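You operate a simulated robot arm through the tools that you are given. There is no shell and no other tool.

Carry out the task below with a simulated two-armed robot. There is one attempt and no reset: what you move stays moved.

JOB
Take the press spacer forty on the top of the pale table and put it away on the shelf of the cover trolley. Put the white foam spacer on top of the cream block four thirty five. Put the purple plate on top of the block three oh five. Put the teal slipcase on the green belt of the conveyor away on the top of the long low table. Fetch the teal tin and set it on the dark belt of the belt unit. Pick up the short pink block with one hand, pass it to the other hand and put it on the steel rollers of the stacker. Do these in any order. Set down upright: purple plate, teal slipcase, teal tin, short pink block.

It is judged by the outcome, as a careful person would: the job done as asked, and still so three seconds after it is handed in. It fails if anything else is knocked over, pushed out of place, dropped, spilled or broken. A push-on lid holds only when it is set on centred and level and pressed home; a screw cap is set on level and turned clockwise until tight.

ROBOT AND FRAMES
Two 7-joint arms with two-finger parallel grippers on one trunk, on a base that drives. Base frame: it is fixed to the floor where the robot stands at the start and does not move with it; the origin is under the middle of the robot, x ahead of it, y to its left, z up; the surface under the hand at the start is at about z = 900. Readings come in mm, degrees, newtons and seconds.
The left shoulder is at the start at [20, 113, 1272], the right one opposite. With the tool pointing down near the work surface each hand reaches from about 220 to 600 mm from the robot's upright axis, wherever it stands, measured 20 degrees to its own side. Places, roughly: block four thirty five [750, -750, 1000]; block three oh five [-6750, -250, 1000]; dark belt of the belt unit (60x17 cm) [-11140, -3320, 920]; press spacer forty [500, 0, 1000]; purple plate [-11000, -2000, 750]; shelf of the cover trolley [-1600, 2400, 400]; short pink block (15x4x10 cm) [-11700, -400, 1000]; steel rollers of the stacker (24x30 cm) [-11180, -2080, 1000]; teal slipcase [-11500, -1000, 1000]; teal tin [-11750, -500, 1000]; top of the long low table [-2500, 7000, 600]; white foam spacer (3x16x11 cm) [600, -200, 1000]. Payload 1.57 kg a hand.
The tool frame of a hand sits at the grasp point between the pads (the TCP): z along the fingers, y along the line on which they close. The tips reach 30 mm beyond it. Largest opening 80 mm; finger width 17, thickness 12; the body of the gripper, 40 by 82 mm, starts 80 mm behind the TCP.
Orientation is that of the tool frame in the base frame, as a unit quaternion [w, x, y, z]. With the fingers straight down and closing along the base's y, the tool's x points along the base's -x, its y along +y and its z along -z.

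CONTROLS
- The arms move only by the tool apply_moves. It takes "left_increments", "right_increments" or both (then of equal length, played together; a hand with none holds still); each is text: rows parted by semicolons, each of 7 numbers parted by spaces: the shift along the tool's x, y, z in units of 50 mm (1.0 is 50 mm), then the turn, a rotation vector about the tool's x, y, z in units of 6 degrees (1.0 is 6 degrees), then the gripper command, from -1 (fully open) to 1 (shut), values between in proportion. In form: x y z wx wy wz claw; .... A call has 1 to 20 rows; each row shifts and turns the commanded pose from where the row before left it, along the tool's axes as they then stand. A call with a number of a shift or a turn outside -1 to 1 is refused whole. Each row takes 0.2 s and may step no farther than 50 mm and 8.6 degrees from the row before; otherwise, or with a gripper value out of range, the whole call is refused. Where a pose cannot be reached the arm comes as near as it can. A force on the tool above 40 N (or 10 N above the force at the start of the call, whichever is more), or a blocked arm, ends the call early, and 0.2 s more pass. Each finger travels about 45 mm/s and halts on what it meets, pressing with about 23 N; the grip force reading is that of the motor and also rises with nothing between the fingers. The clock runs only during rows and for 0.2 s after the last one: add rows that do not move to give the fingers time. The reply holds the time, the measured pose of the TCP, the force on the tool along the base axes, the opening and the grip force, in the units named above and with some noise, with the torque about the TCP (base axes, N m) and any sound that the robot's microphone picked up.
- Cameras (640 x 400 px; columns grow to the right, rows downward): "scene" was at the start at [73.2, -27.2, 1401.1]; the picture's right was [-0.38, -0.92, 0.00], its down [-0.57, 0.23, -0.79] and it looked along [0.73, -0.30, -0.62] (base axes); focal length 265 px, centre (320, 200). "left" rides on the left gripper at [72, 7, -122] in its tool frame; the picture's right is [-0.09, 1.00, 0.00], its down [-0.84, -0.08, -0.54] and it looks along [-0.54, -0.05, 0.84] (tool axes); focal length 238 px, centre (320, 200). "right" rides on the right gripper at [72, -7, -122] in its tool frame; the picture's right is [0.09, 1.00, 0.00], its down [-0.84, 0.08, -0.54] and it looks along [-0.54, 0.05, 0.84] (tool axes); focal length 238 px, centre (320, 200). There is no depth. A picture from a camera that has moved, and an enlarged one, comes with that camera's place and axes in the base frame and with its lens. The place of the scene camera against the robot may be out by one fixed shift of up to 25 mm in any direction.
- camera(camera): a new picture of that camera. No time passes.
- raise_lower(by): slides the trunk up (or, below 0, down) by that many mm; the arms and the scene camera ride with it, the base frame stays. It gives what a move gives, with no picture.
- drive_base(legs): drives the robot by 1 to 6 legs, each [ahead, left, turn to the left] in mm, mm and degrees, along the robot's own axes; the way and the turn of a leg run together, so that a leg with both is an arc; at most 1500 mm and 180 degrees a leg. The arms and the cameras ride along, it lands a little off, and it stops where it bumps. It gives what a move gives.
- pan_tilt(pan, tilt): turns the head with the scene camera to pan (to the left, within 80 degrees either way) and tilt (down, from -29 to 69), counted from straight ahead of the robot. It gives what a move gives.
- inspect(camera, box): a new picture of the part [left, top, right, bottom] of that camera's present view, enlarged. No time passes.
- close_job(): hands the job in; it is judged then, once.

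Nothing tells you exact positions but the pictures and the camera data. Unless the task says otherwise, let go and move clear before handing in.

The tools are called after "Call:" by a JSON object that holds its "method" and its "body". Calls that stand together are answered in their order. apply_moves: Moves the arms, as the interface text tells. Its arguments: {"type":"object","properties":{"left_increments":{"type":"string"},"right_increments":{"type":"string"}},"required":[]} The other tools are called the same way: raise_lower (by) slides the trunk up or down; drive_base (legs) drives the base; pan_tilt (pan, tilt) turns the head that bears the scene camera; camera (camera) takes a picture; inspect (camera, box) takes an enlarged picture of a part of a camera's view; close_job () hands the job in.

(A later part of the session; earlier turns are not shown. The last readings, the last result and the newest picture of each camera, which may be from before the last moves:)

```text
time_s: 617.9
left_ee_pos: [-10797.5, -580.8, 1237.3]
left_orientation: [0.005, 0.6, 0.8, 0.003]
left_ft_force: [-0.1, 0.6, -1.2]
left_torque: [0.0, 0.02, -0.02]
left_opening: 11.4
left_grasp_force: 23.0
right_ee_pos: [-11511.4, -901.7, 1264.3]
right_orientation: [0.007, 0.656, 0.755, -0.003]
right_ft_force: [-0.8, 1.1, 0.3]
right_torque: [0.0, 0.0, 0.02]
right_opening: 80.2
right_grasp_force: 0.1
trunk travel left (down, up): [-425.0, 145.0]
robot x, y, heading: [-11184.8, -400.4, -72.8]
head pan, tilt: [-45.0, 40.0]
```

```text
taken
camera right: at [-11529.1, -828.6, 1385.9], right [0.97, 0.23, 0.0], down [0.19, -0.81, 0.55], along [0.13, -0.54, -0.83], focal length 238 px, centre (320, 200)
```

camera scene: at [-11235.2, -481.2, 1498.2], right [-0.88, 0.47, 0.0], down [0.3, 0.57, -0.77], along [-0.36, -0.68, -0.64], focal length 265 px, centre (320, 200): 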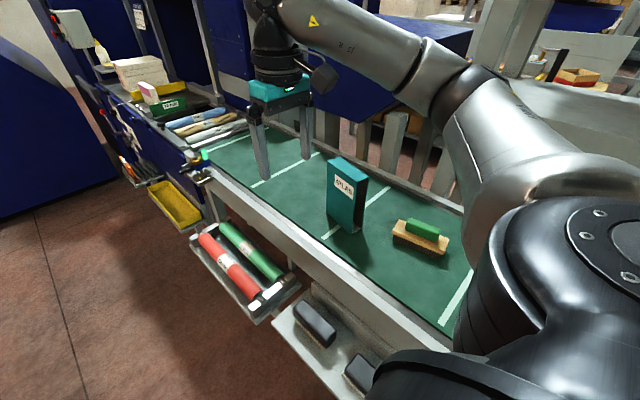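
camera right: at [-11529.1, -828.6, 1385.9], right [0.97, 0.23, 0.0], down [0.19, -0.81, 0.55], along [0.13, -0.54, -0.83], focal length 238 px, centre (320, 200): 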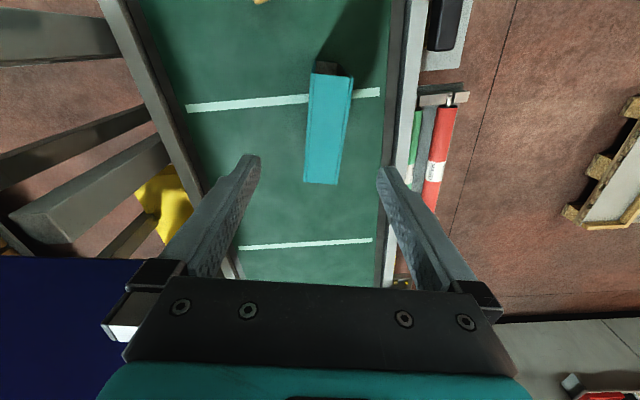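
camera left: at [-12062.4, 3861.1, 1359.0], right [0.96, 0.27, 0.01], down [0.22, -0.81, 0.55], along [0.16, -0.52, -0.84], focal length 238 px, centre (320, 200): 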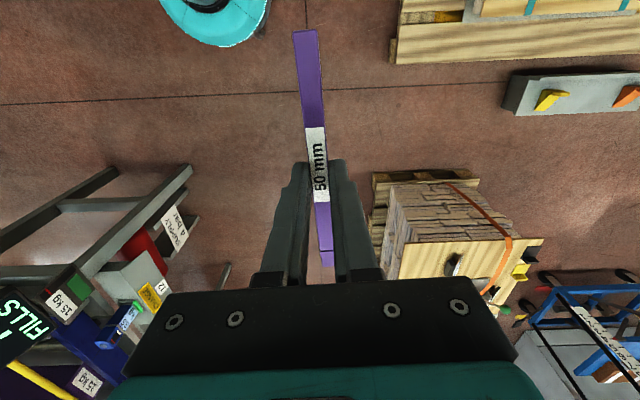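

Aligned. I shift 6 mm and descend to z≈1113, then close.

Call:
{"method": "apply_moves", "body": {"right_increments": "0 0.12 0.5 0 0 0 -1; 0 0 0.7 0 0 0 -1; 0 0 0.7 0 0 0 -1; 0 0 0.7 0 0 0 -1; 0 0 0.4 0 0 0 -1; 0 0 0 0 0 0 0; 0 0 0 0 0 0 1; 0 0 0 0 0 0 1; 0 0 0 0 0 0 1; 0 0 0 0 0 0 1; 0 0 0 0 0 0 1"}}

Call:
{"method": "camera", "body": {"camera": "right"}}

Call:
{"method": "camera", "body": {"camera": "scene"}}

```text
time_s: 620.3
left_ee_pos: [-10798.7, -582.3, 1236.6]
left_orientation: [0.005, 0.599, 0.8, 0.003]
left_ft_force: [-0.2, -0.3, -1.9]
left_torque: [-0.01, 0.03, -0.02]
left_opening: 11.3
left_grasp_force: 23.5
right_ee_pos: [-11505.6, -899.8, 1112.8]
right_orientation: [0.006, 0.655, 0.756, -0.003]
right_ft_force: [0.3, -0.1, 0.1]
right_torque: [-0.02, -0.01, 0.01]
right_opening: 36.4
right_grasp_force: 23.3
trunk travel left (down, up): [-425.0, 145.0]
robot x, y, heading: [-11180.9, -403.4, -72.9]
head pan, tilt: [-45.0, 40.0]
```

```text
taken
camera right: at [-11521.9, -826.9, 1234.9], right [0.97, 0.23, 0.0], down [0.19, -0.81, 0.55], along [0.13, -0.54, -0.83], focal length 238 px, centre (320, 200)
```

right: 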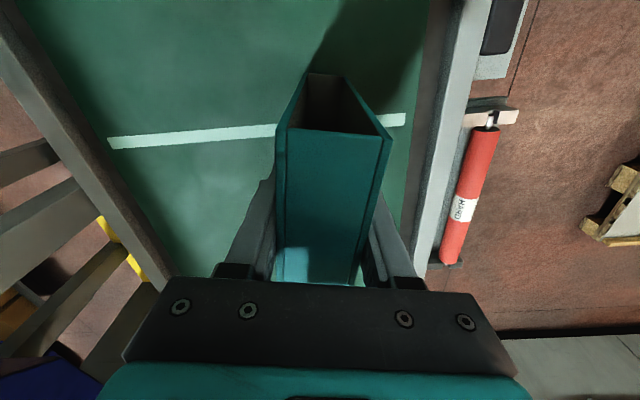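

```text
taken
camera scene: at [-11235.5, -481.3, 1498.1], right [-0.88, 0.47, 0.0], down [0.3, 0.57, -0.77], along [-0.36, -0.68, -0.64], focal length 265 px, centre (320, 200)
```

scene: 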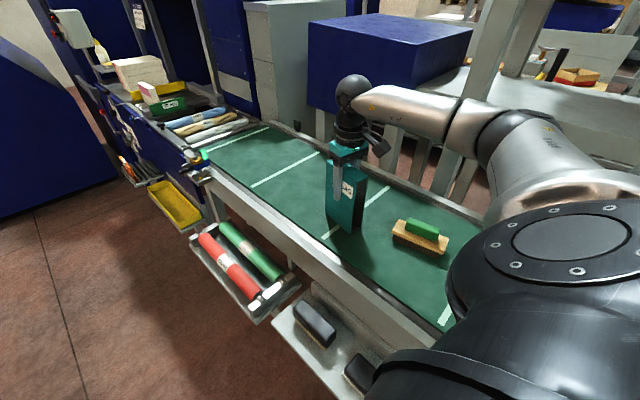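

Gripped at 36 mm. I lift the slipcase slowly and draw it in toward the robot.

Call:
{"method": "apply_moves", "body": {"right_increments": "0 0 -0.1 0 0 0 1; 0 0 -0.2 0 0 0 1; 0 0 -0.4 0 0 0 1; 0 0 -0.5 0 0 0 1; 0 0 -0.5 0 0 0 1; 0 0 -0.5 0 0 0 1; 0 0.6 0 0 0 0 1; 0 0.7 0 0 0 0 1; 0 0.7 0 0 0 0 1; 0 0.7 0 0 0 0 1; 0 0.6 0 0 0 0 1; 0 0 0 0 0 0 1"}}

Call:
{"method": "camera", "body": {"camera": "right"}}

Call:
{"method": "camera", "body": {"camera": "scene"}}

```text
time_s: 622.9
left_ee_pos: [-10799.0, -582.0, 1237.1]
left_orientation: [0.006, 0.6, 0.8, 0.002]
left_ft_force: [0.2, 0.2, -1.3]
left_torque: [0.04, -0.02, 0.02]
left_opening: 11.4
left_grasp_force: 22.8
right_ee_pos: [-11342.8, -875.6, 1225.7]
right_orientation: [0.007, 0.657, 0.754, -0.002]
right_ft_force: [0.0, -1.1, -1.1]
right_torque: [-0.01, -0.03, 0.01]
right_opening: 36.8
right_grasp_force: 22.8
trunk travel left (down, up): [-425.0, 145.0]
robot x, y, heading: [-11179.8, -403.9, -72.5]
head pan, tilt: [-45.0, 40.0]
```

```text
taken
camera right: at [-11360.5, -803.1, 1347.7], right [0.97, 0.23, 0.0], down [0.19, -0.81, 0.55], along [0.13, -0.54, -0.83], focal length 238 px, centre (320, 200)
```

right: 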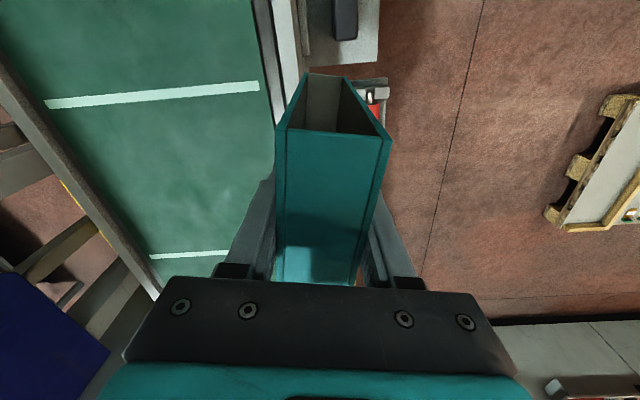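

```text
taken
camera scene: at [-11236.0, -481.2, 1498.1], right [-0.88, 0.47, 0.0], down [0.3, 0.57, -0.77], along [-0.36, -0.68, -0.64], focal length 265 px, centre (320, 200)
```

scene: 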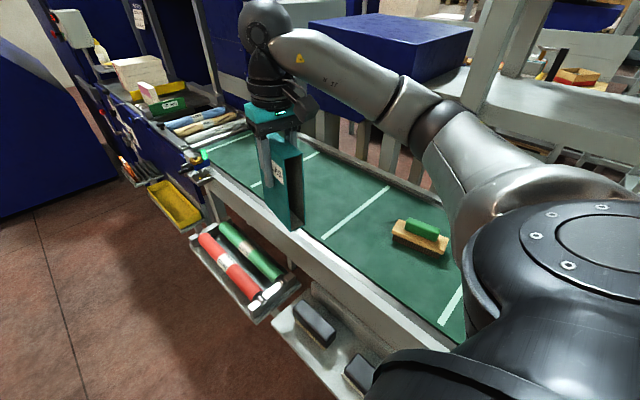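

Both items are held. The brush, tin place and pink block all look right. I now drive out and toward the pallet with block 305.

Call:
{"method": "drive_base", "body": {"legs": [[0, 600, 0], [0, 0, 78.6], [1500, 0, 0]]}}

Call:
{"method": "pan_tilt", "body": {"pan": 0, "tilt": 20}}

Call:
{"method": "camera", "body": {"camera": "scene"}}

Call:
{"method": "camera", "body": {"camera": "right"}}

Call:
{"method": "camera", "body": {"camera": "left"}}

```text
time_s: 636.8
left_ee_pos: [-8863.5, 308.0, 1236.6]
left_orientation: [0.003, -0.057, 0.998, 0.006]
left_ft_force: [-0.4, 0.7, -0.5]
left_torque: [0.0, 0.01, 0.01]
left_opening: 11.5
left_grasp_force: 23.3
right_ee_pos: [-8667.8, -279.3, 1227.0]
right_orientation: [0.006, 0.015, 1.0, 0.003]
right_ft_force: [0.0, -0.4, -0.5]
right_torque: [0.01, 0.0, 0.0]
right_opening: 36.6
right_grasp_force: 23.0
trunk travel left (down, up): [-425.0, 145.0]
robot x, y, heading: [-9107.4, -39.5, 7.3]
head pan, tilt: [-45.0, 40.0]
```

```text
time_s: 637.9
left_ee_pos: [-8861.8, 308.4, 1238.5]
left_orientation: [0.002, -0.057, 0.998, 0.005]
left_ft_force: [-0.3, -0.1, -1.4]
left_torque: [0.02, 0.0, 0.02]
left_opening: 11.4
left_grasp_force: 23.4
right_ee_pos: [-8668.1, -278.5, 1226.0]
right_orientation: [0.007, 0.015, 1.0, 0.003]
right_ft_force: [-0.4, 0.0, -1.2]
right_torque: [-0.01, 0.01, -0.01]
right_opening: 36.5
right_grasp_force: 22.5
trunk travel left (down, up): [-425.0, 145.0]
robot x, y, heading: [-9108.9, -39.0, 7.3]
head pan, tilt: [0.0, 20.0]
```

```text
taken
camera scene: at [-9021.2, -20.4, 1529.5], right [0.13, -0.99, 0.0], down [-0.34, -0.04, -0.94], along [0.93, 0.12, -0.34], focal length 265 px, centre (320, 200)
```

scene: 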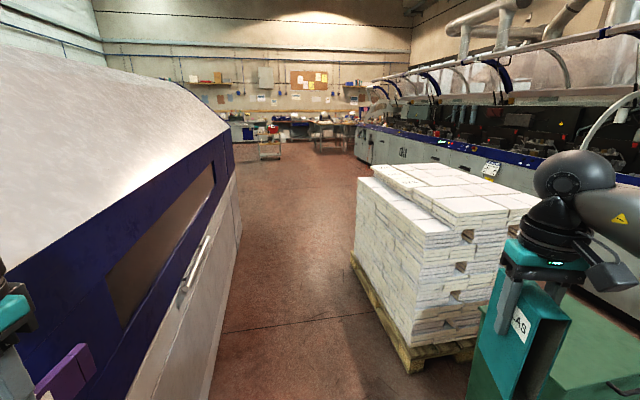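

```text
taken
camera right: at [-8740.8, -283.6, 1347.6], right [-0.06, 1.0, 0.0], down [0.83, 0.05, 0.55], along [0.55, 0.04, -0.83], focal length 238 px, centre (320, 200)
```

right: 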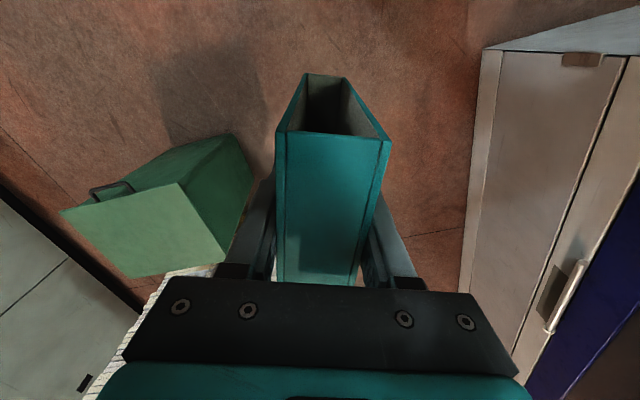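

```text
taken
camera left: at [-8935.5, 306.2, 1359.0], right [-0.02, 1.0, 0.01], down [0.84, 0.01, 0.55], along [0.55, 0.02, -0.84], focal length 238 px, centre (320, 200)
```

left: 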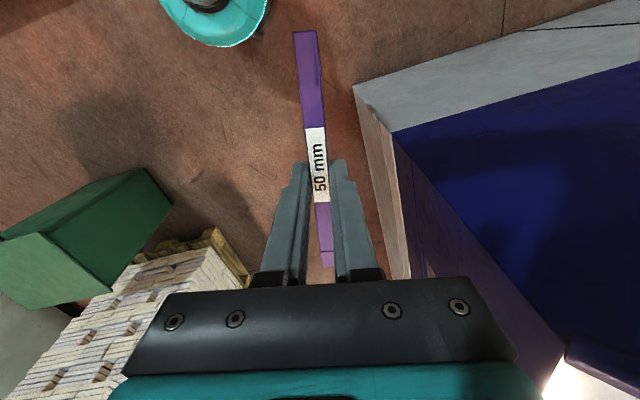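

The left hand passes close to the blue machine, so I step 100 mm right before going on along the pallet.

Call:
{"method": "drive_base", "body": {"legs": [[0, -110, 0], [0, 0, 8.5], [1450, 0, 0]]}}

Call:
{"method": "pan_tilt", "body": {"pan": -40, "tilt": 25}}

Call:
{"method": "camera", "body": {"camera": "scene"}}

```text
time_s: 646.4
left_ee_pos: [-7511.8, 591.0, 1236.4]
left_orientation: [0.002, -0.115, 0.993, 0.005]
left_ft_force: [0.5, 0.2, -0.6]
left_torque: [0.0, -0.03, 0.02]
left_opening: 11.5
left_grasp_force: 23.0
right_ee_pos: [-7247.4, 30.0, 1226.0]
right_orientation: [0.006, -0.044, 0.999, 0.003]
right_ft_force: [-1.1, 0.7, -0.7]
right_torque: [0.01, -0.03, -0.01]
right_opening: 36.6
right_grasp_force: 22.9
trunk travel left (down, up): [-425.0, 145.0]
robot x, y, heading: [-7713.2, 220.2, 14.3]
head pan, tilt: [0.0, 20.0]
```

```text
time_s: 647.5
left_ee_pos: [-7511.3, 591.1, 1235.8]
left_orientation: [0.002, -0.116, 0.993, 0.006]
left_ft_force: [0.6, -0.4, -1.7]
left_torque: [0.01, 0.0, 0.02]
left_opening: 11.3
left_grasp_force: 22.8
right_ee_pos: [-7248.7, 29.8, 1226.6]
right_orientation: [0.006, -0.044, 0.999, 0.003]
right_ft_force: [-0.1, -0.2, -1.3]
right_torque: [0.02, -0.03, 0.01]
right_opening: 36.7
right_grasp_force: 23.3
trunk travel left (down, up): [-425.0, 145.0]
robot x, y, heading: [-7715.7, 215.6, 14.3]
head pan, tilt: [-40.0, 25.0]
```

```text
taken
camera scene: at [-7636.0, 184.7, 1521.4], right [-0.44, -0.9, 0.0], down [-0.38, 0.18, -0.91], along [0.82, -0.4, -0.42], focal length 265 px, centre (320, 200)
```

scene: 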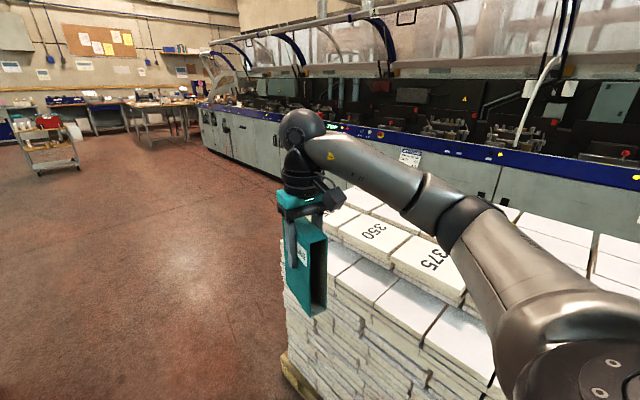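

Block 305 is at the far corner. I go level with it in the aisle and turn to face the pallet.

Call:
{"method": "drive_base", "body": {"legs": [[0, 0, 4.3], [617, 0, 0], [0, 0, -90]]}}

Call:
{"method": "pan_tilt", "body": {"pan": 15, "tilt": 35}}

Call:
{"method": "camera", "body": {"camera": "scene"}}

Call:
{"method": "camera", "body": {"camera": "left"}}

```text
time_s: 655.3
left_ee_pos: [-6741.8, 222.5, 1236.5]
left_orientation: [0.006, 0.604, 0.797, 0.003]
left_ft_force: [0.5, 0.0, -0.7]
left_torque: [0.02, -0.02, 0.0]
left_opening: 11.3
left_grasp_force: 22.9
right_ee_pos: [-7291.2, -65.1, 1225.9]
right_orientation: [0.007, 0.659, 0.752, -0.002]
right_ft_force: [0.3, 0.8, -1.2]
right_torque: [0.01, -0.03, -0.01]
right_opening: 36.8
right_grasp_force: 22.7
trunk travel left (down, up): [-425.0, 145.0]
robot x, y, heading: [-7125.0, 403.1, -73.8]
head pan, tilt: [-40.0, 25.0]
```

```text
time_s: 656.5
left_ee_pos: [-6742.3, 222.2, 1236.0]
left_orientation: [0.005, 0.604, 0.797, 0.002]
left_ft_force: [-0.2, 0.8, -1.7]
left_torque: [0.02, 0.0, 0.01]
left_opening: 11.4
left_grasp_force: 23.6
right_ee_pos: [-7292.2, -65.6, 1226.3]
right_orientation: [0.006, 0.66, 0.752, -0.002]
right_ft_force: [-0.7, 0.8, -0.9]
right_torque: [0.0, 0.0, -0.03]
right_opening: 36.8
right_grasp_force: 22.7
trunk travel left (down, up): [-425.0, 145.0]
robot x, y, heading: [-7126.5, 405.5, -73.6]
head pan, tilt: [15.0, 35.0]
```

```text
taken
camera scene: at [-7092.2, 327.5, 1505.7], right [-0.85, -0.52, 0.0], down [-0.3, 0.49, -0.82], along [0.43, -0.7, -0.57], focal length 265 px, centre (320, 200)
```

scene: 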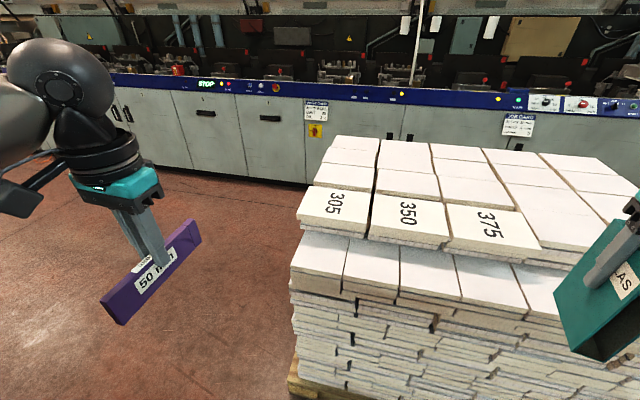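

```text
taken
camera left: at [-6756.2, 293.8, 1359.0], right [0.98, 0.18, 0.01], down [0.15, -0.83, 0.55], along [0.11, -0.53, -0.84], focal length 238 px, centre (320, 200)
```

left: 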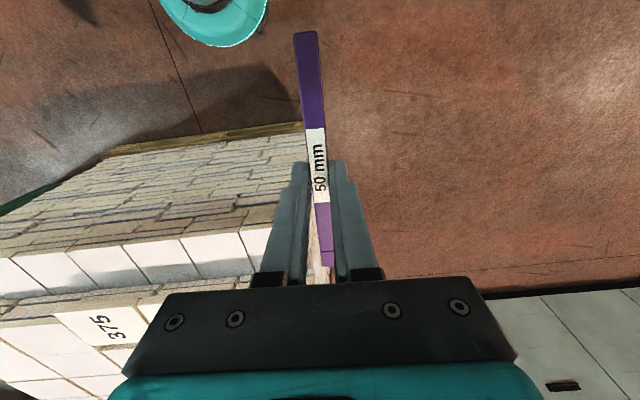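

Block 305 is the left corner block of the top layer, centre near (-6790, -215), about 205×162 mm. I move up, turning the left hand so the plate lies diagonally within the block's top.

Call:
{"method": "drive_base", "body": {"legs": [[200, 0, 2.2]]}}

Call:
{"method": "apply_moves", "body": {"left_increments": "-0.6 -0.5 0 0 0 0.97 1; -0.6 -0.5 0 0 0 0.97 1; -0.3 -0.4 0 0 0 0.97 1; 0 0 0 0 0 0.97 1; 0 0 0 0 0 0.97 1; 0 0 0 0 0 0.97 1; 0 0 0 0 0 0 1"}}

Call:
{"method": "camera", "body": {"camera": "left"}}

Call:
{"method": "camera", "body": {"camera": "scene"}}

```text
time_s: 658.1
left_ee_pos: [-6671.2, 45.5, 1235.9]
left_orientation: [0.005, 0.586, 0.81, 0.002]
left_ft_force: [1.1, 0.5, -0.6]
left_torque: [0.02, 0.02, -0.02]
left_opening: 11.3
left_grasp_force: 23.2
right_ee_pos: [-7208.0, -267.0, 1226.9]
right_orientation: [0.006, 0.643, 0.766, -0.004]
right_ft_force: [0.0, -0.9, -1.7]
right_torque: [0.05, 0.04, 0.0]
right_opening: 36.6
right_grasp_force: 22.6
trunk travel left (down, up): [-425.0, 145.0]
robot x, y, heading: [-7064.6, 218.8, -71.0]
head pan, tilt: [15.0, 35.0]
```

```text
time_s: 659.8
left_ee_pos: [-6722.3, -41.2, 1234.9]
left_orientation: [0.004, 0.803, 0.596, 0.004]
left_ft_force: [-0.2, 0.1, -0.9]
left_torque: [0.03, 0.0, 0.0]
left_opening: 11.3
left_grasp_force: 23.3
right_ee_pos: [-7207.7, -264.2, 1227.4]
right_orientation: [0.006, 0.643, 0.766, -0.002]
right_ft_force: [-0.2, 0.0, -1.7]
right_torque: [0.02, 0.03, 0.01]
right_opening: 36.9
right_grasp_force: 23.2
trunk travel left (down, up): [-425.0, 145.0]
robot x, y, heading: [-7062.2, 215.2, -70.6]
head pan, tilt: [15.0, 35.0]
```

```text
taken
camera left: at [-6697.0, 25.6, 1357.5], right [0.93, -0.38, 0.01], down [-0.32, -0.78, 0.54], along [-0.19, -0.5, -0.84], focal length 238 px, centre (320, 200)
```

left: 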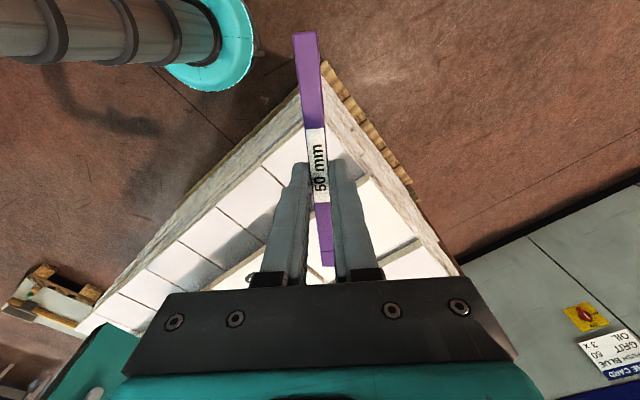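

```text
taken
camera scene: at [-7026.6, 136.8, 1505.7], right [-0.83, -0.56, 0.0], down [-0.32, 0.48, -0.82], along [0.46, -0.68, -0.57], focal length 265 px, centre (320, 200)
```

scene: 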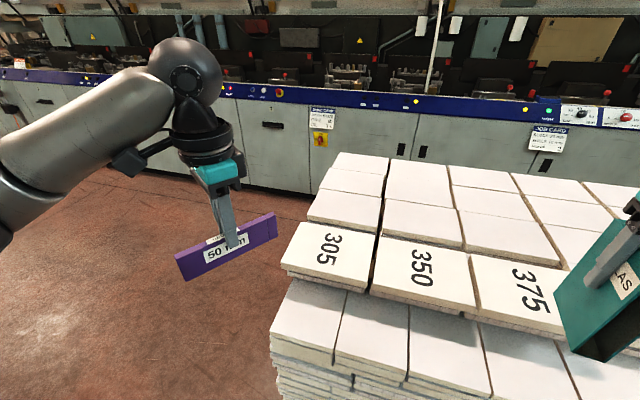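

Call:
{"method": "apply_moves", "body": {"left_increments": "-0.8 -0.05 0 0 0 0 1; -0.8 -0.05 0 0 0 0 1; -0.8 -0.05 0 0 0 0 1; -0.8 -0.05 0 0 0 0 1; -0.8 -0.04 0 0 0 0 1; 0 0 0.8 0 0 0 1; 0 0 0 0 0 0 1"}}

Call:
{"method": "camera", "body": {"camera": "left"}}

Call:
{"method": "camera", "body": {"camera": "scene"}}

```text
time_s: 661.4
left_ee_pos: [-6791.3, -230.8, 1192.2]
left_orientation: [0.004, 0.802, 0.597, 0.004]
left_ft_force: [0.6, -1.1, -1.7]
left_torque: [0.0, 0.01, 0.04]
left_opening: 11.4
left_grasp_force: 23.0
right_ee_pos: [-7209.6, -264.8, 1225.4]
right_orientation: [0.006, 0.643, 0.766, -0.002]
right_ft_force: [0.4, 0.1, -1.5]
right_torque: [0.01, -0.01, -0.01]
right_opening: 36.7
right_grasp_force: 22.7
trunk travel left (down, up): [-425.0, 145.0]
robot x, y, heading: [-7063.8, 211.2, -71.1]
head pan, tilt: [15.0, 35.0]
```

```text
taken
camera left: at [-6764.9, -162.4, 1316.7], right [0.93, -0.37, 0.01], down [-0.32, -0.78, 0.54], along [-0.19, -0.5, -0.84], focal length 238 px, centre (320, 200)
```

left: 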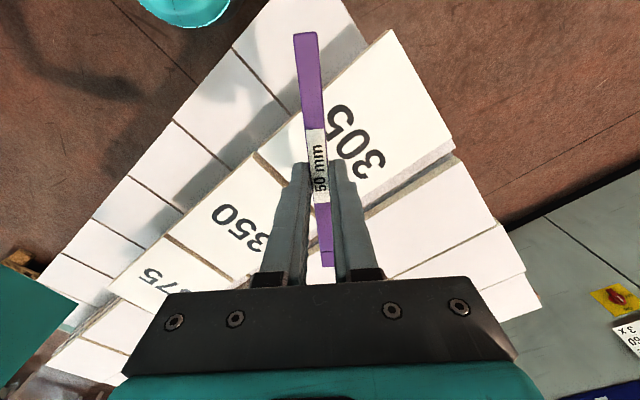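

```text
taken
camera scene: at [-7027.3, 136.6, 1505.7], right [-0.83, -0.56, 0.0], down [-0.32, 0.48, -0.82], along [0.46, -0.68, -0.57], focal length 265 px, centre (320, 200)
```

scene: 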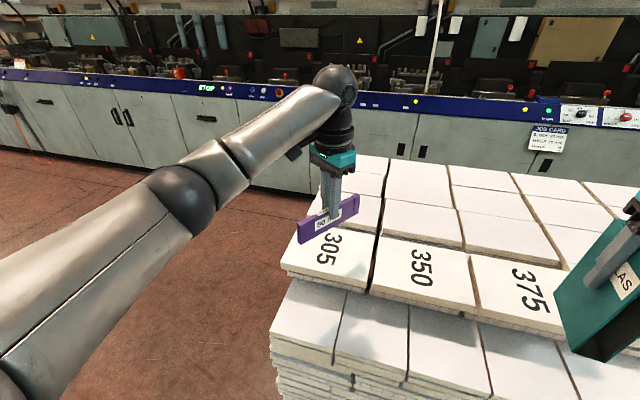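

From directly above, the block's centre is near (-6760, -277), so I move the base 60 mm closer and correct the hand.

Call:
{"method": "drive_base", "body": {"legs": [[60, 0, 0]]}}

Call:
{"method": "camera", "body": {"camera": "left"}}

```text
time_s: 662.3
left_ee_pos: [-6769.7, -287.6, 1193.6]
left_orientation: [0.003, 0.802, 0.598, 0.005]
left_ft_force: [-0.5, -1.3, -0.8]
left_torque: [-0.01, 0.01, 0.03]
left_opening: 11.6
left_grasp_force: 23.1
right_ee_pos: [-7188.2, -322.2, 1227.3]
right_orientation: [0.006, 0.642, 0.767, -0.002]
right_ft_force: [0.8, -0.6, -1.2]
right_torque: [-0.01, -0.04, 0.0]
right_opening: 36.7
right_grasp_force: 22.8
trunk travel left (down, up): [-425.0, 145.0]
robot x, y, heading: [-7044.5, 160.0, -71.0]
head pan, tilt: [15.0, 35.0]
```

```text
taken
camera left: at [-6743.9, -220.3, 1316.2], right [0.93, -0.37, 0.01], down [-0.32, -0.78, 0.54], along [-0.19, -0.5, -0.84], focal length 238 px, centre (320, 200)
```

left: 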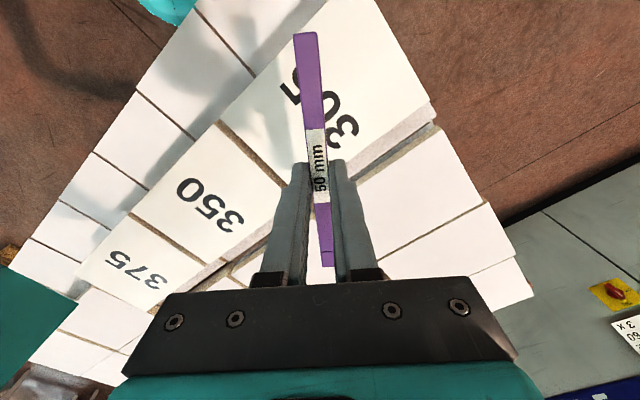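

The plate is centred on 305, but I turn it 21° more so it lies fully within the block's top, then lower.

Call:
{"method": "apply_moves", "body": {"left_increments": "0.2 0.12 0 0 0 0 1; 0 0 0 0 0 0.875 1; 0 0 0 0 0 0.875 1; 0 0 0 0 0 0.875 1; 0 0 0 0 0 0.875 1; 0 0 0.5 0 0 0 1; 0 0 0 0 0 0 1"}}

Call:
{"method": "camera", "body": {"camera": "left"}}

Call:
{"method": "inspect", "body": {"camera": "scene", "box": [230, 130, 430, 310]}}

```text
time_s: 663.9
left_ee_pos: [-6762.9, -280.3, 1169.0]
left_orientation: [0.003, 0.897, 0.441, 0.005]
left_ft_force: [0.1, -0.1, -1.0]
left_torque: [0.01, -0.02, -0.01]
left_opening: 11.4
left_grasp_force: 23.2
right_ee_pos: [-7188.2, -320.9, 1226.2]
right_orientation: [0.007, 0.642, 0.766, -0.003]
right_ft_force: [0.5, -0.2, -1.3]
right_torque: [0.0, 0.0, 0.01]
right_opening: 36.9
right_grasp_force: 22.9
trunk travel left (down, up): [-425.0, 145.0]
robot x, y, heading: [-7041.9, 154.7, -71.2]
head pan, tilt: [15.0, 35.0]
```

```text
taken
camera left: at [-6714.6, -226.2, 1292.0], right [0.73, -0.68, 0.01], down [-0.58, -0.61, 0.54], along [-0.36, -0.4, -0.84], focal length 238 px, centre (320, 200)
```

left: 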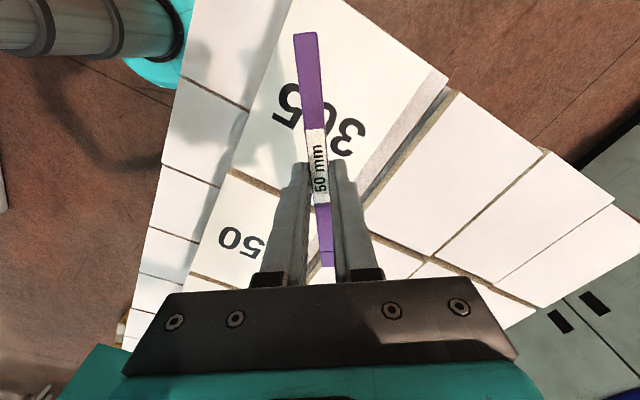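

```text
2.22 times, centred on (330, 220) of scene
camera zoom: at [-7007.0, 80.0, 1505.7], right [-0.83, -0.56, 0.0], down [-0.32, 0.48, -0.82], along [0.46, -0.68, -0.57], focal length 588 px, centre (298, 156)
```

zoom: 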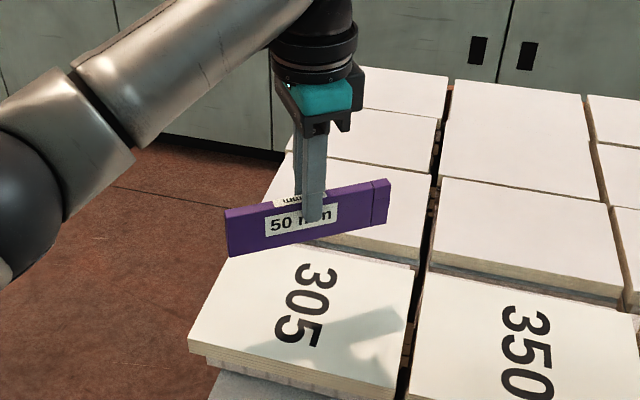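

In world terms the plate lies well within 305's top. I nudge 10 mm sideways and lower gently to contact.

Call:
{"method": "apply_moves", "body": {"left_increments": "0 0.2 0.4 0 0 0 1; 0 0 0.4 0 0 0 1; 0 0 0.2 0 0 0 1; 0 0 0.1 0 0 0 1; 0 0 0 0 0 0 1"}}

Call:
{"method": "inspect", "body": {"camera": "scene", "box": [230, 130, 430, 310]}}

```text
time_s: 665.1
left_ee_pos: [-6753.2, -286.1, 1113.8]
left_orientation: [0.004, 0.898, 0.44, 0.005]
left_ft_force: [-0.1, 0.4, -0.5]
left_torque: [-0.02, -0.01, -0.04]
left_opening: 11.2
left_grasp_force: 22.7
right_ee_pos: [-7189.0, -321.7, 1226.1]
right_orientation: [0.006, 0.643, 0.766, -0.002]
right_ft_force: [0.6, -0.2, -0.9]
right_torque: [0.01, 0.0, 0.03]
right_opening: 36.6
right_grasp_force: 23.3
trunk travel left (down, up): [-425.0, 145.0]
robot x, y, heading: [-7046.4, 159.5, -71.0]
head pan, tilt: [15.0, 35.0]
```

```text
2.22 times, centred on (330, 220) of scene
camera zoom: at [-7006.9, 79.8, 1505.7], right [-0.83, -0.56, 0.0], down [-0.32, 0.48, -0.82], along [0.46, -0.68, -0.57], focal length 588 px, centre (298, 156)
```

zoom: 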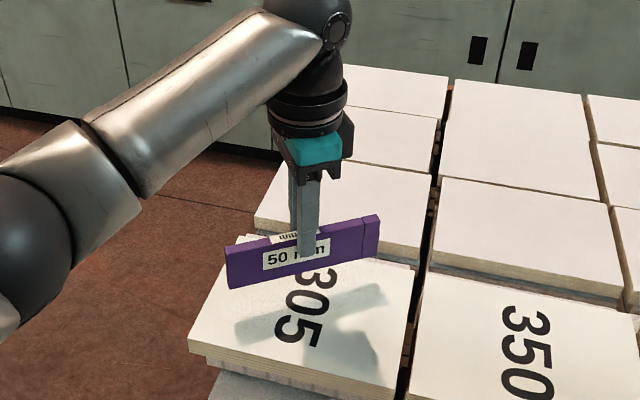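

Call:
{"method": "apply_moves", "body": {"left_increments": "0 0 0.1 0 0 0 1; 0 0 0.1 0 0 0 1; 0 0 0.08 0 0 0 1; 0 0 0.08 0 0 0 1; 0 0 0 0 0 0 1"}}

Call:
{"method": "inspect", "body": {"camera": "scene", "box": [230, 130, 430, 310]}}

```text
time_s: 666.3
left_ee_pos: [-6752.3, -285.3, 1096.2]
left_orientation: [0.003, 0.898, 0.441, 0.005]
left_ft_force: [0.7, -1.2, -1.3]
left_torque: [0.0, -0.02, 0.03]
left_opening: 11.4
left_grasp_force: 23.4
right_ee_pos: [-7188.1, -322.8, 1226.6]
right_orientation: [0.006, 0.643, 0.766, -0.002]
right_ft_force: [0.5, 0.5, -0.9]
right_torque: [0.02, 0.02, -0.01]
right_opening: 36.6
right_grasp_force: 22.9
trunk travel left (down, up): [-425.0, 145.0]
robot x, y, heading: [-7041.4, 156.3, -70.9]
head pan, tilt: [15.0, 35.0]
```

```text
2.22 times, centred on (330, 220) of scene
camera zoom: at [-7006.9, 79.8, 1505.7], right [-0.83, -0.56, 0.0], down [-0.32, 0.48, -0.82], along [0.46, -0.68, -0.57], focal length 588 px, centre (298, 156)
```

zoom: 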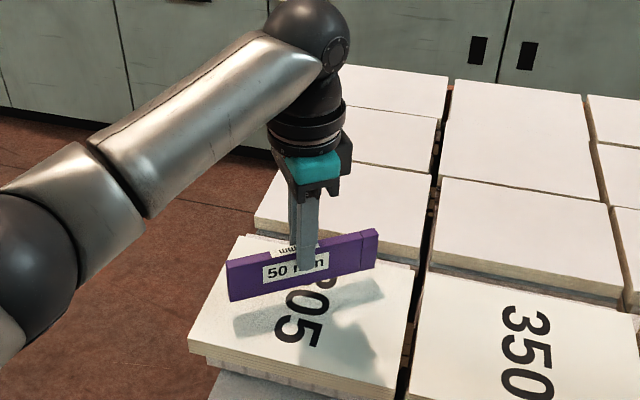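

Call:
{"method": "apply_moves", "body": {"left_increments": "0 0 0.1 0 0 0 1; 0 0 0.1 0 0 0 1; 0 0 0.08 0 0 0 1; 0 0 0.08 0 0 0 1; 0 0 0 0 0 0 1"}}

Call:
{"method": "inspect", "body": {"camera": "scene", "box": [230, 130, 430, 310]}}

Call:
{"method": "camera", "body": {"camera": "left"}}

```text
time_s: 667.5
left_ee_pos: [-6753.2, -285.4, 1076.9]
left_orientation: [0.003, 0.898, 0.44, 0.004]
left_ft_force: [0.6, 1.2, -1.2]
left_torque: [0.01, -0.05, 0.01]
left_opening: 11.3
left_grasp_force: 22.8
right_ee_pos: [-7189.6, -321.1, 1227.6]
right_orientation: [0.006, 0.643, 0.766, -0.001]
right_ft_force: [1.0, 0.0, -1.3]
right_torque: [0.01, -0.01, 0.02]
right_opening: 36.9
right_grasp_force: 22.9
trunk travel left (down, up): [-425.0, 145.0]
robot x, y, heading: [-7045.6, 154.4, -71.2]
head pan, tilt: [15.0, 35.0]
```

```text
2.22 times, centred on (330, 220) of scene
camera zoom: at [-7006.9, 79.8, 1505.7], right [-0.83, -0.56, 0.0], down [-0.32, 0.48, -0.82], along [0.46, -0.68, -0.57], focal length 588 px, centre (298, 156)
```

zoom: 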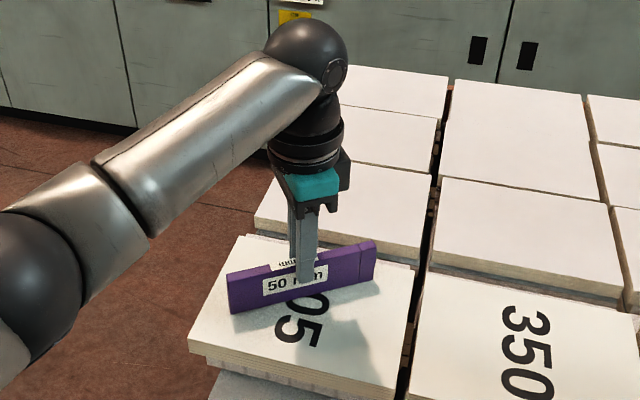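

```text
taken
camera left: at [-6704.1, -231.5, 1200.7], right [0.73, -0.68, 0.01], down [-0.58, -0.61, 0.54], along [-0.36, -0.4, -0.84], focal length 238 px, centre (320, 200)
```

left: 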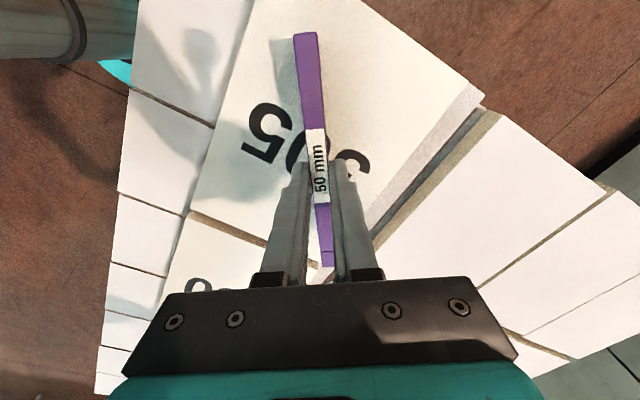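

Call:
{"method": "apply_moves", "body": {"left_increments": "-0.22 0 -0.04 0 0 0 1; 0 0 0.08 0 0 0 1; 0 0 0.06 0 0 0 1; 0 0 0.06 0 0 0 1; 0 0 0 0 0 0 1"}}

Call:
{"method": "inspect", "body": {"camera": "scene", "box": [230, 130, 430, 310]}}

```text
time_s: 668.7
left_ee_pos: [-6759.1, -292.5, 1072.9]
left_orientation: [0.006, 0.898, 0.441, 0.004]
left_ft_force: [2.4, 3.0, 22.3]
left_torque: [-0.04, -0.16, 0.07]
left_opening: 11.6
left_grasp_force: 22.6
right_ee_pos: [-7190.4, -319.8, 1227.0]
right_orientation: [0.006, 0.643, 0.766, -0.002]
right_ft_force: [0.5, -0.1, 0.0]
right_torque: [-0.01, 0.02, 0.04]
right_opening: 36.6
right_grasp_force: 23.2
trunk travel left (down, up): [-425.0, 145.0]
robot x, y, heading: [-7043.1, 154.8, -70.8]
head pan, tilt: [15.0, 35.0]
```

```text
2.22 times, centred on (330, 220) of scene
camera zoom: at [-7007.6, 82.2, 1506.0], right [-0.83, -0.56, 0.0], down [-0.32, 0.47, -0.82], along [0.46, -0.68, -0.57], focal length 588 px, centre (298, 156)
```

zoom: 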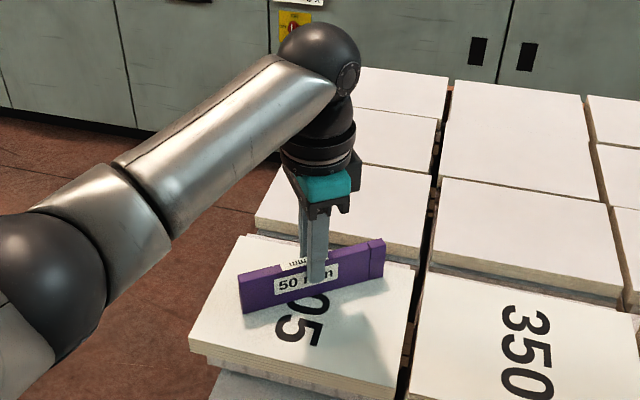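

The plate stands on 305 (22 N). I ease up and open the fingers only a little at first, to check it stays upright.

Call:
{"method": "apply_moves", "body": {"left_increments": "0 0 -0.05 0 0 0 1; 0 0 0 0 0 0 1; 0 0 0 0 0 0 0.7; 0 0 0 0 0 0 0.6; 0 0 0 0 0 0 0.6"}}

Call:
{"method": "inspect", "body": {"camera": "scene", "box": [270, 180, 390, 290]}}

Call:
{"method": "camera", "body": {"camera": "left"}}

```text
time_s: 669.9
left_ee_pos: [-6759.4, -294.1, 1072.2]
left_orientation: [0.003, 0.898, 0.441, 0.006]
left_ft_force: [-0.1, -0.3, 0.7]
left_torque: [0.01, -0.02, 0.01]
left_opening: 16.2
left_grasp_force: 0.1
right_ee_pos: [-7188.6, -321.3, 1226.9]
right_orientation: [0.006, 0.643, 0.766, -0.003]
right_ft_force: [-0.2, 0.3, -1.2]
right_torque: [-0.01, 0.02, 0.01]
right_opening: 36.8
right_grasp_force: 22.8
trunk travel left (down, up): [-425.0, 145.0]
robot x, y, heading: [-7041.5, 159.4, -70.9]
head pan, tilt: [15.0, 35.0]
```

```text
3.64 times, centred on (330, 235) of scene
camera zoom: at [-7007.0, 80.0, 1505.7], right [-0.83, -0.56, 0.0], down [-0.32, 0.48, -0.82], along [0.46, -0.68, -0.57], focal length 963 px, centre (284, 73)
```

zoom: 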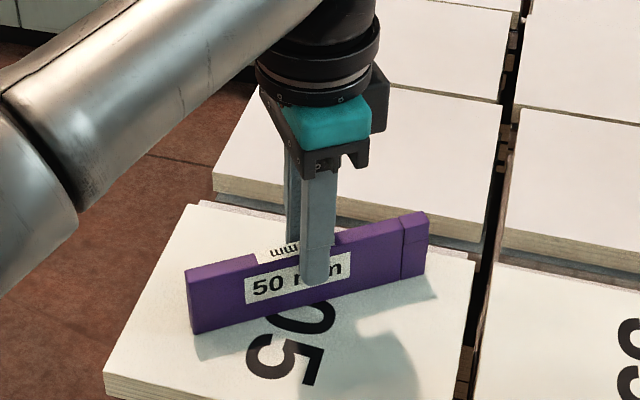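

```text
taken
camera left: at [-6711.3, -240.7, 1196.2], right [0.73, -0.68, 0.01], down [-0.58, -0.61, 0.54], along [-0.36, -0.4, -0.84], focal length 238 px, centre (320, 200)
```

left: 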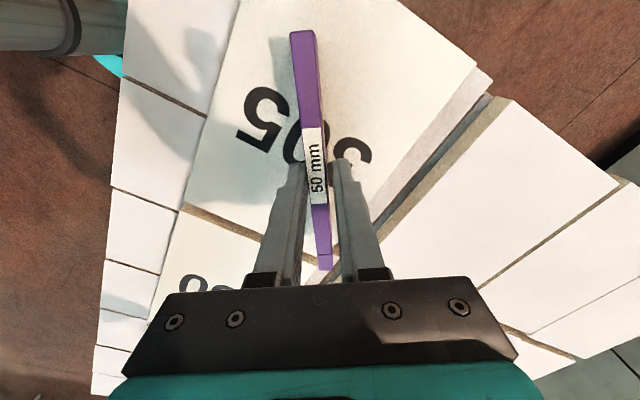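

It stays upright. I open further and look again.

Call:
{"method": "apply_moves", "body": {"left_increments": "0 0 0 0 0 0 0.4; 0 0 0 0 0 0 0.25; 0 0 0 0 0 0 0.25; 0 0 0 0 0 0 0.25"}}

Call:
{"method": "inspect", "body": {"camera": "scene", "box": [270, 180, 390, 290]}}

Call:
{"method": "camera", "body": {"camera": "left"}}

```text
time_s: 670.9
left_ee_pos: [-6759.9, -294.7, 1072.7]
left_orientation: [0.004, 0.898, 0.441, 0.005]
left_ft_force: [0.5, 0.3, 0.0]
left_torque: [-0.01, 0.0, 0.03]
left_opening: 30.1
left_grasp_force: 0.1
right_ee_pos: [-7188.7, -321.8, 1226.2]
right_orientation: [0.007, 0.643, 0.765, -0.002]
right_ft_force: [-0.2, 1.1, -0.7]
right_torque: [0.03, 0.0, 0.02]
right_opening: 36.7
right_grasp_force: 23.0
trunk travel left (down, up): [-425.0, 145.0]
robot x, y, heading: [-7043.9, 156.7, -71.0]
head pan, tilt: [15.0, 35.0]
```

```text
3.64 times, centred on (330, 235) of scene
camera zoom: at [-7007.0, 79.9, 1505.7], right [-0.83, -0.56, 0.0], down [-0.32, 0.48, -0.82], along [0.46, -0.68, -0.57], focal length 963 px, centre (284, 73)
```

zoom: 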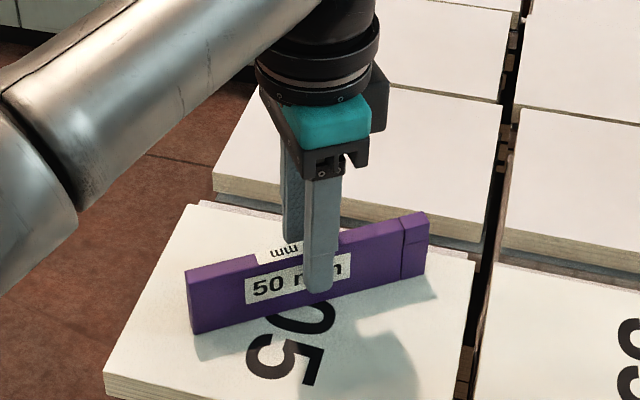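

```text
taken
camera left: at [-6711.1, -240.8, 1196.5], right [0.73, -0.68, 0.01], down [-0.58, -0.61, 0.54], along [-0.36, -0.4, -0.84], focal length 238 px, centre (320, 200)
```

left: 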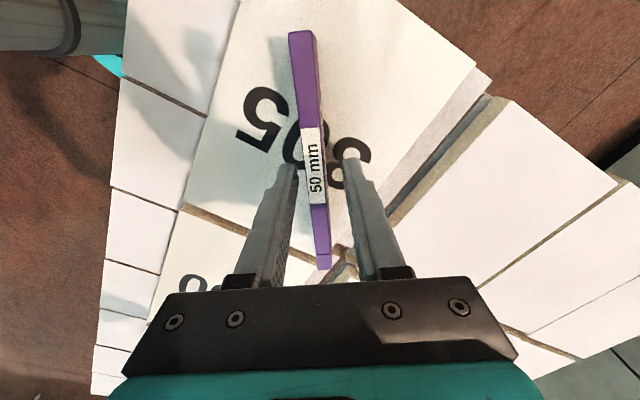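

Call:
{"method": "apply_moves", "body": {"left_increments": "0 0 -0.2 0 0 0 0.25; 0 0 -0.4 0 0 0 0.2; 0 0 -0.7 0 0 0 0; 0 0 -0.9 0 0 0 -0.5; 0 0 -0.9 0 0 0 -0.5; 0.8 0 -0.2 0 0 0 -0.5; 0.8 0 0 0 0 0 -0.5; 0.8 0 0 0 0 0 -0.5; 0.8 0 0 0 0 0 -0.5; 0 0 0 0 0 0 -0.5"}}

Call:
{"method": "camera", "body": {"camera": "left"}}

Call:
{"method": "inspect", "body": {"camera": "scene", "box": [230, 130, 430, 310]}}

```text
time_s: 673.1
left_ee_pos: [-6662.4, -167.7, 1236.4]
left_orientation: [0.003, 0.898, 0.441, 0.006]
left_ft_force: [-0.4, -0.1, -0.3]
left_torque: [-0.01, 0.02, -0.01]
left_opening: 59.8
left_grasp_force: 0.1
right_ee_pos: [-7188.2, -323.8, 1225.6]
right_orientation: [0.006, 0.643, 0.766, -0.002]
right_ft_force: [-0.4, 0.8, -2.1]
right_torque: [0.02, -0.01, 0.01]
right_opening: 37.0
right_grasp_force: 22.9
trunk travel left (down, up): [-425.0, 145.0]
robot x, y, heading: [-7038.6, 154.0, -71.2]
head pan, tilt: [15.0, 35.0]
```

```text
taken
camera left: at [-6613.0, -112.9, 1359.6], right [0.73, -0.68, 0.01], down [-0.58, -0.61, 0.54], along [-0.36, -0.4, -0.84], focal length 238 px, centre (320, 200)
```

left: 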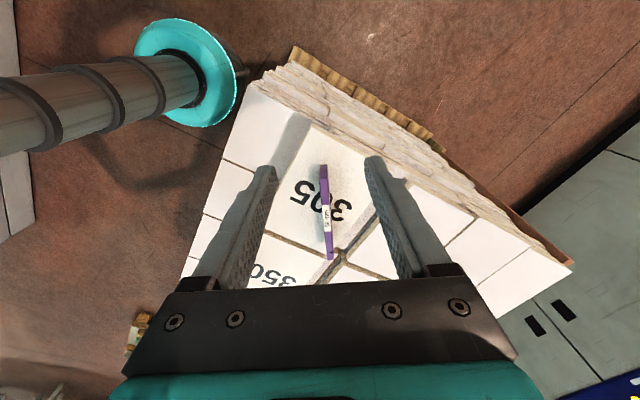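

```text
2.22 times, centred on (330, 220) of scene
camera zoom: at [-7007.4, 79.2, 1505.6], right [-0.83, -0.56, 0.0], down [-0.32, 0.48, -0.82], along [0.46, -0.68, -0.57], focal length 588 px, centre (298, 156)
```

zoom: 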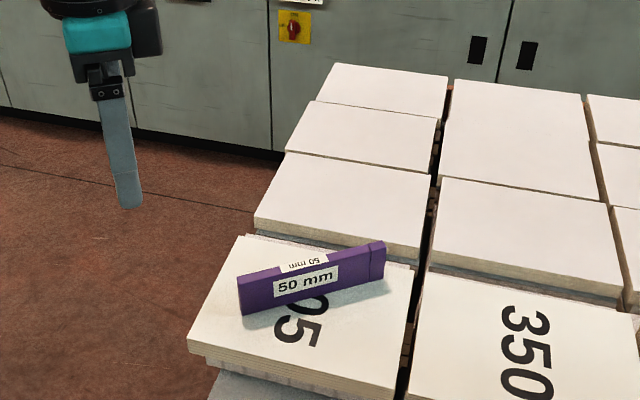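

Call:
{"method": "inspect", "body": {"camera": "left", "box": [260, 120, 400, 290]}}

```text
2.35 times, centred on (330, 205) of left
camera zoom: at [-6613.0, -112.9, 1359.6], right [0.73, -0.68, 0.01], down [-0.58, -0.61, 0.54], along [-0.36, -0.4, -0.84], focal length 561 px, centre (296, 188)
```

zoom: 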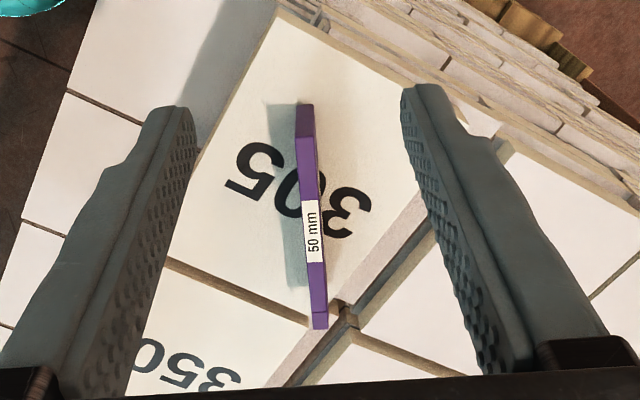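

The purple plate stands upright on block 305. Next I take the teal slipcase to the long low table: I go back along the aisle first.

Call:
{"method": "drive_base", "body": {"legs": [[0, 0, 89.8], [600, 0, 0], [0, 0, -9.3], [1500, 0, 0], [1500, 0, 0]]}}

Call:
{"method": "pan_tilt", "body": {"pan": 10, "tilt": 15}}

Call:
{"method": "camera", "body": {"camera": "scene"}}

```text
time_s: 694.9
left_ee_pos: [-3084.0, 881.2, 1235.6]
left_orientation: [-0.001, 0.429, 0.903, 0.006]
left_ft_force: [0.5, 0.4, -0.2]
left_torque: [-0.03, 0.0, -0.02]
left_opening: 60.0
left_grasp_force: 0.1
right_ee_pos: [-3052.3, 332.0, 1226.3]
right_orientation: [0.006, 0.027, 1.0, 0.002]
right_ft_force: [-0.1, -0.4, 0.4]
right_torque: [-0.01, 0.0, -0.03]
right_opening: 36.7
right_grasp_force: 22.9
trunk travel left (down, up): [-425.0, 145.0]
robot x, y, heading: [-3484.0, 581.1, 6.0]
head pan, tilt: [15.0, 35.0]
```

```text
time_s: 695.8
left_ee_pos: [-3084.2, 881.6, 1235.3]
left_orientation: [0.0, 0.429, 0.903, 0.006]
left_ft_force: [0.1, 0.1, -0.6]
left_torque: [0.0, 0.0, -0.01]
left_opening: 60.0
left_grasp_force: 0.0
right_ee_pos: [-3052.7, 331.8, 1226.9]
right_orientation: [0.005, 0.027, 1.0, 0.003]
right_ft_force: [0.8, 0.1, -0.4]
right_torque: [0.0, -0.01, -0.01]
right_opening: 36.6
right_grasp_force: 23.0
trunk travel left (down, up): [-425.0, 145.0]
robot x, y, heading: [-3485.0, 580.8, 6.0]
head pan, tilt: [10.0, 15.0]
```

```text
taken
camera scene: at [-3401.7, 614.5, 1537.6], right [0.28, -0.96, 0.0], down [-0.25, -0.07, -0.97], along [0.93, 0.27, -0.26], focal length 265 px, centre (320, 200)
```

scene: 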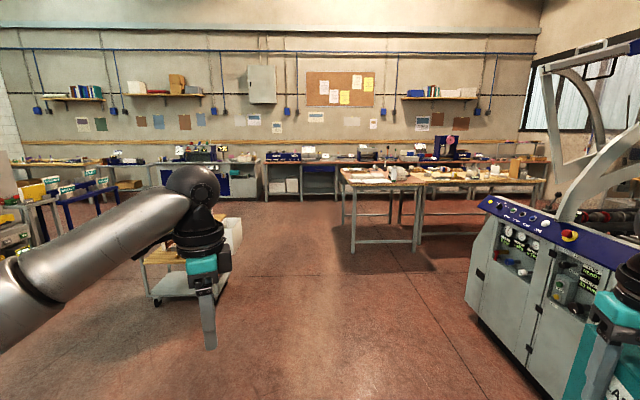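

Call:
{"method": "drive_base", "body": {"legs": [[0, 0, 15.7], [1500, 0, 0], [1500, 0, 0], [420, 0, 0]]}}

Call:
{"method": "pan_tilt", "body": {"pan": 60, "tilt": 15}}

Call:
{"method": "camera", "body": {"camera": "scene"}}

Call:
{"method": "pan_tilt", "body": {"pan": 20, "tilt": 20}}

Call:
{"method": "camera", "body": {"camera": "scene"}}

```text
time_s: 713.0
left_ee_pos: [-121.8, 2299.7, 1236.3]
left_orientation: [-0.003, 0.281, 0.96, 0.006]
left_ft_force: [0.4, 1.1, 0.8]
left_torque: [0.0, 0.03, 0.0]
left_opening: 60.0
left_grasp_force: 0.2
right_ee_pos: [79.0, 1786.1, 1226.9]
right_orientation: [0.006, -0.13, 0.992, 0.003]
right_ft_force: [0.2, -0.9, -0.9]
right_torque: [-0.01, 0.05, -0.01]
right_opening: 36.7
right_grasp_force: 23.7
trunk travel left (down, up): [-425.0, 145.0]
robot x, y, heading: [-413.0, 1890.7, 24.4]
head pan, tilt: [10.0, 15.0]
```

```text
time_s: 714.1
left_ee_pos: [-123.3, 2299.5, 1236.0]
left_orientation: [-0.001, 0.282, 0.959, 0.005]
left_ft_force: [-0.2, -0.7, 0.3]
left_torque: [0.0, 0.01, 0.0]
left_opening: 59.9
left_grasp_force: 0.1
right_ee_pos: [78.5, 1787.2, 1227.5]
right_orientation: [0.006, -0.131, 0.991, 0.003]
right_ft_force: [0.1, 0.3, -1.4]
right_torque: [-0.05, 0.05, 0.0]
right_opening: 36.8
right_grasp_force: 23.0
trunk travel left (down, up): [-425.0, 145.0]
robot x, y, heading: [-415.5, 1891.6, 24.1]
head pan, tilt: [60.0, 15.0]
```

```text
taken
camera scene: at [-408.6, 1993.2, 1537.7], right [0.99, -0.1, 0.0], down [-0.03, -0.26, -0.97], along [0.1, 0.96, -0.26], focal length 265 px, centre (320, 200)
```

scene: 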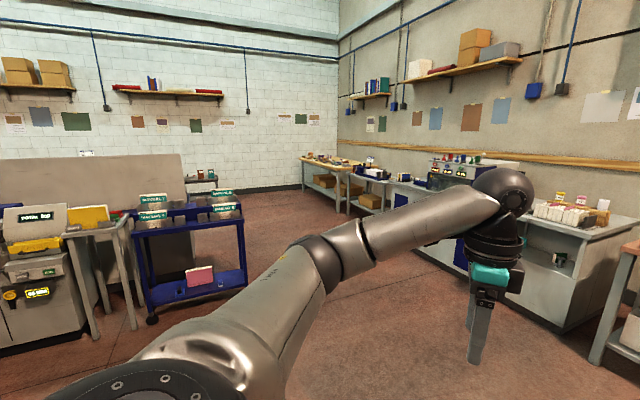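

```text
time_s: 715.2
left_ee_pos: [-123.6, 2299.3, 1235.4]
left_orientation: [-0.001, 0.281, 0.96, 0.006]
left_ft_force: [0.0, -0.2, 0.4]
left_torque: [0.04, 0.0, 0.02]
left_opening: 59.7
left_grasp_force: 0.1
right_ee_pos: [78.8, 1787.0, 1227.6]
right_orientation: [0.005, -0.13, 0.991, 0.003]
right_ft_force: [-0.4, 0.5, -1.6]
right_torque: [-0.01, 0.0, 0.04]
right_opening: 36.4
right_grasp_force: 23.0
trunk travel left (down, up): [-425.0, 145.0]
robot x, y, heading: [-407.1, 1893.1, 23.9]
head pan, tilt: [20.0, 20.0]
```

```text
taken
camera scene: at [-351.5, 1965.2, 1529.5], right [0.7, -0.72, 0.0], down [-0.25, -0.24, -0.94], along [0.67, 0.65, -0.34], focal length 265 px, centre (320, 200)
```

scene: 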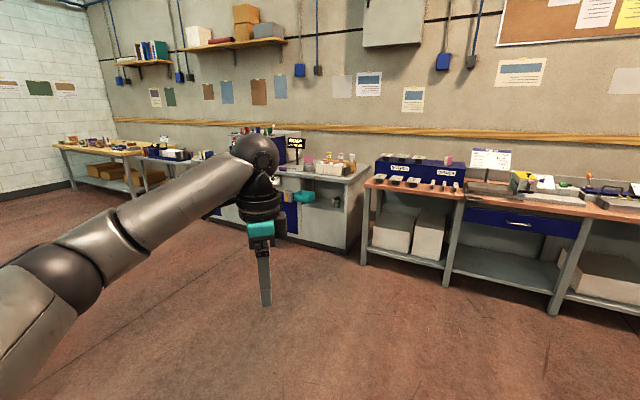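

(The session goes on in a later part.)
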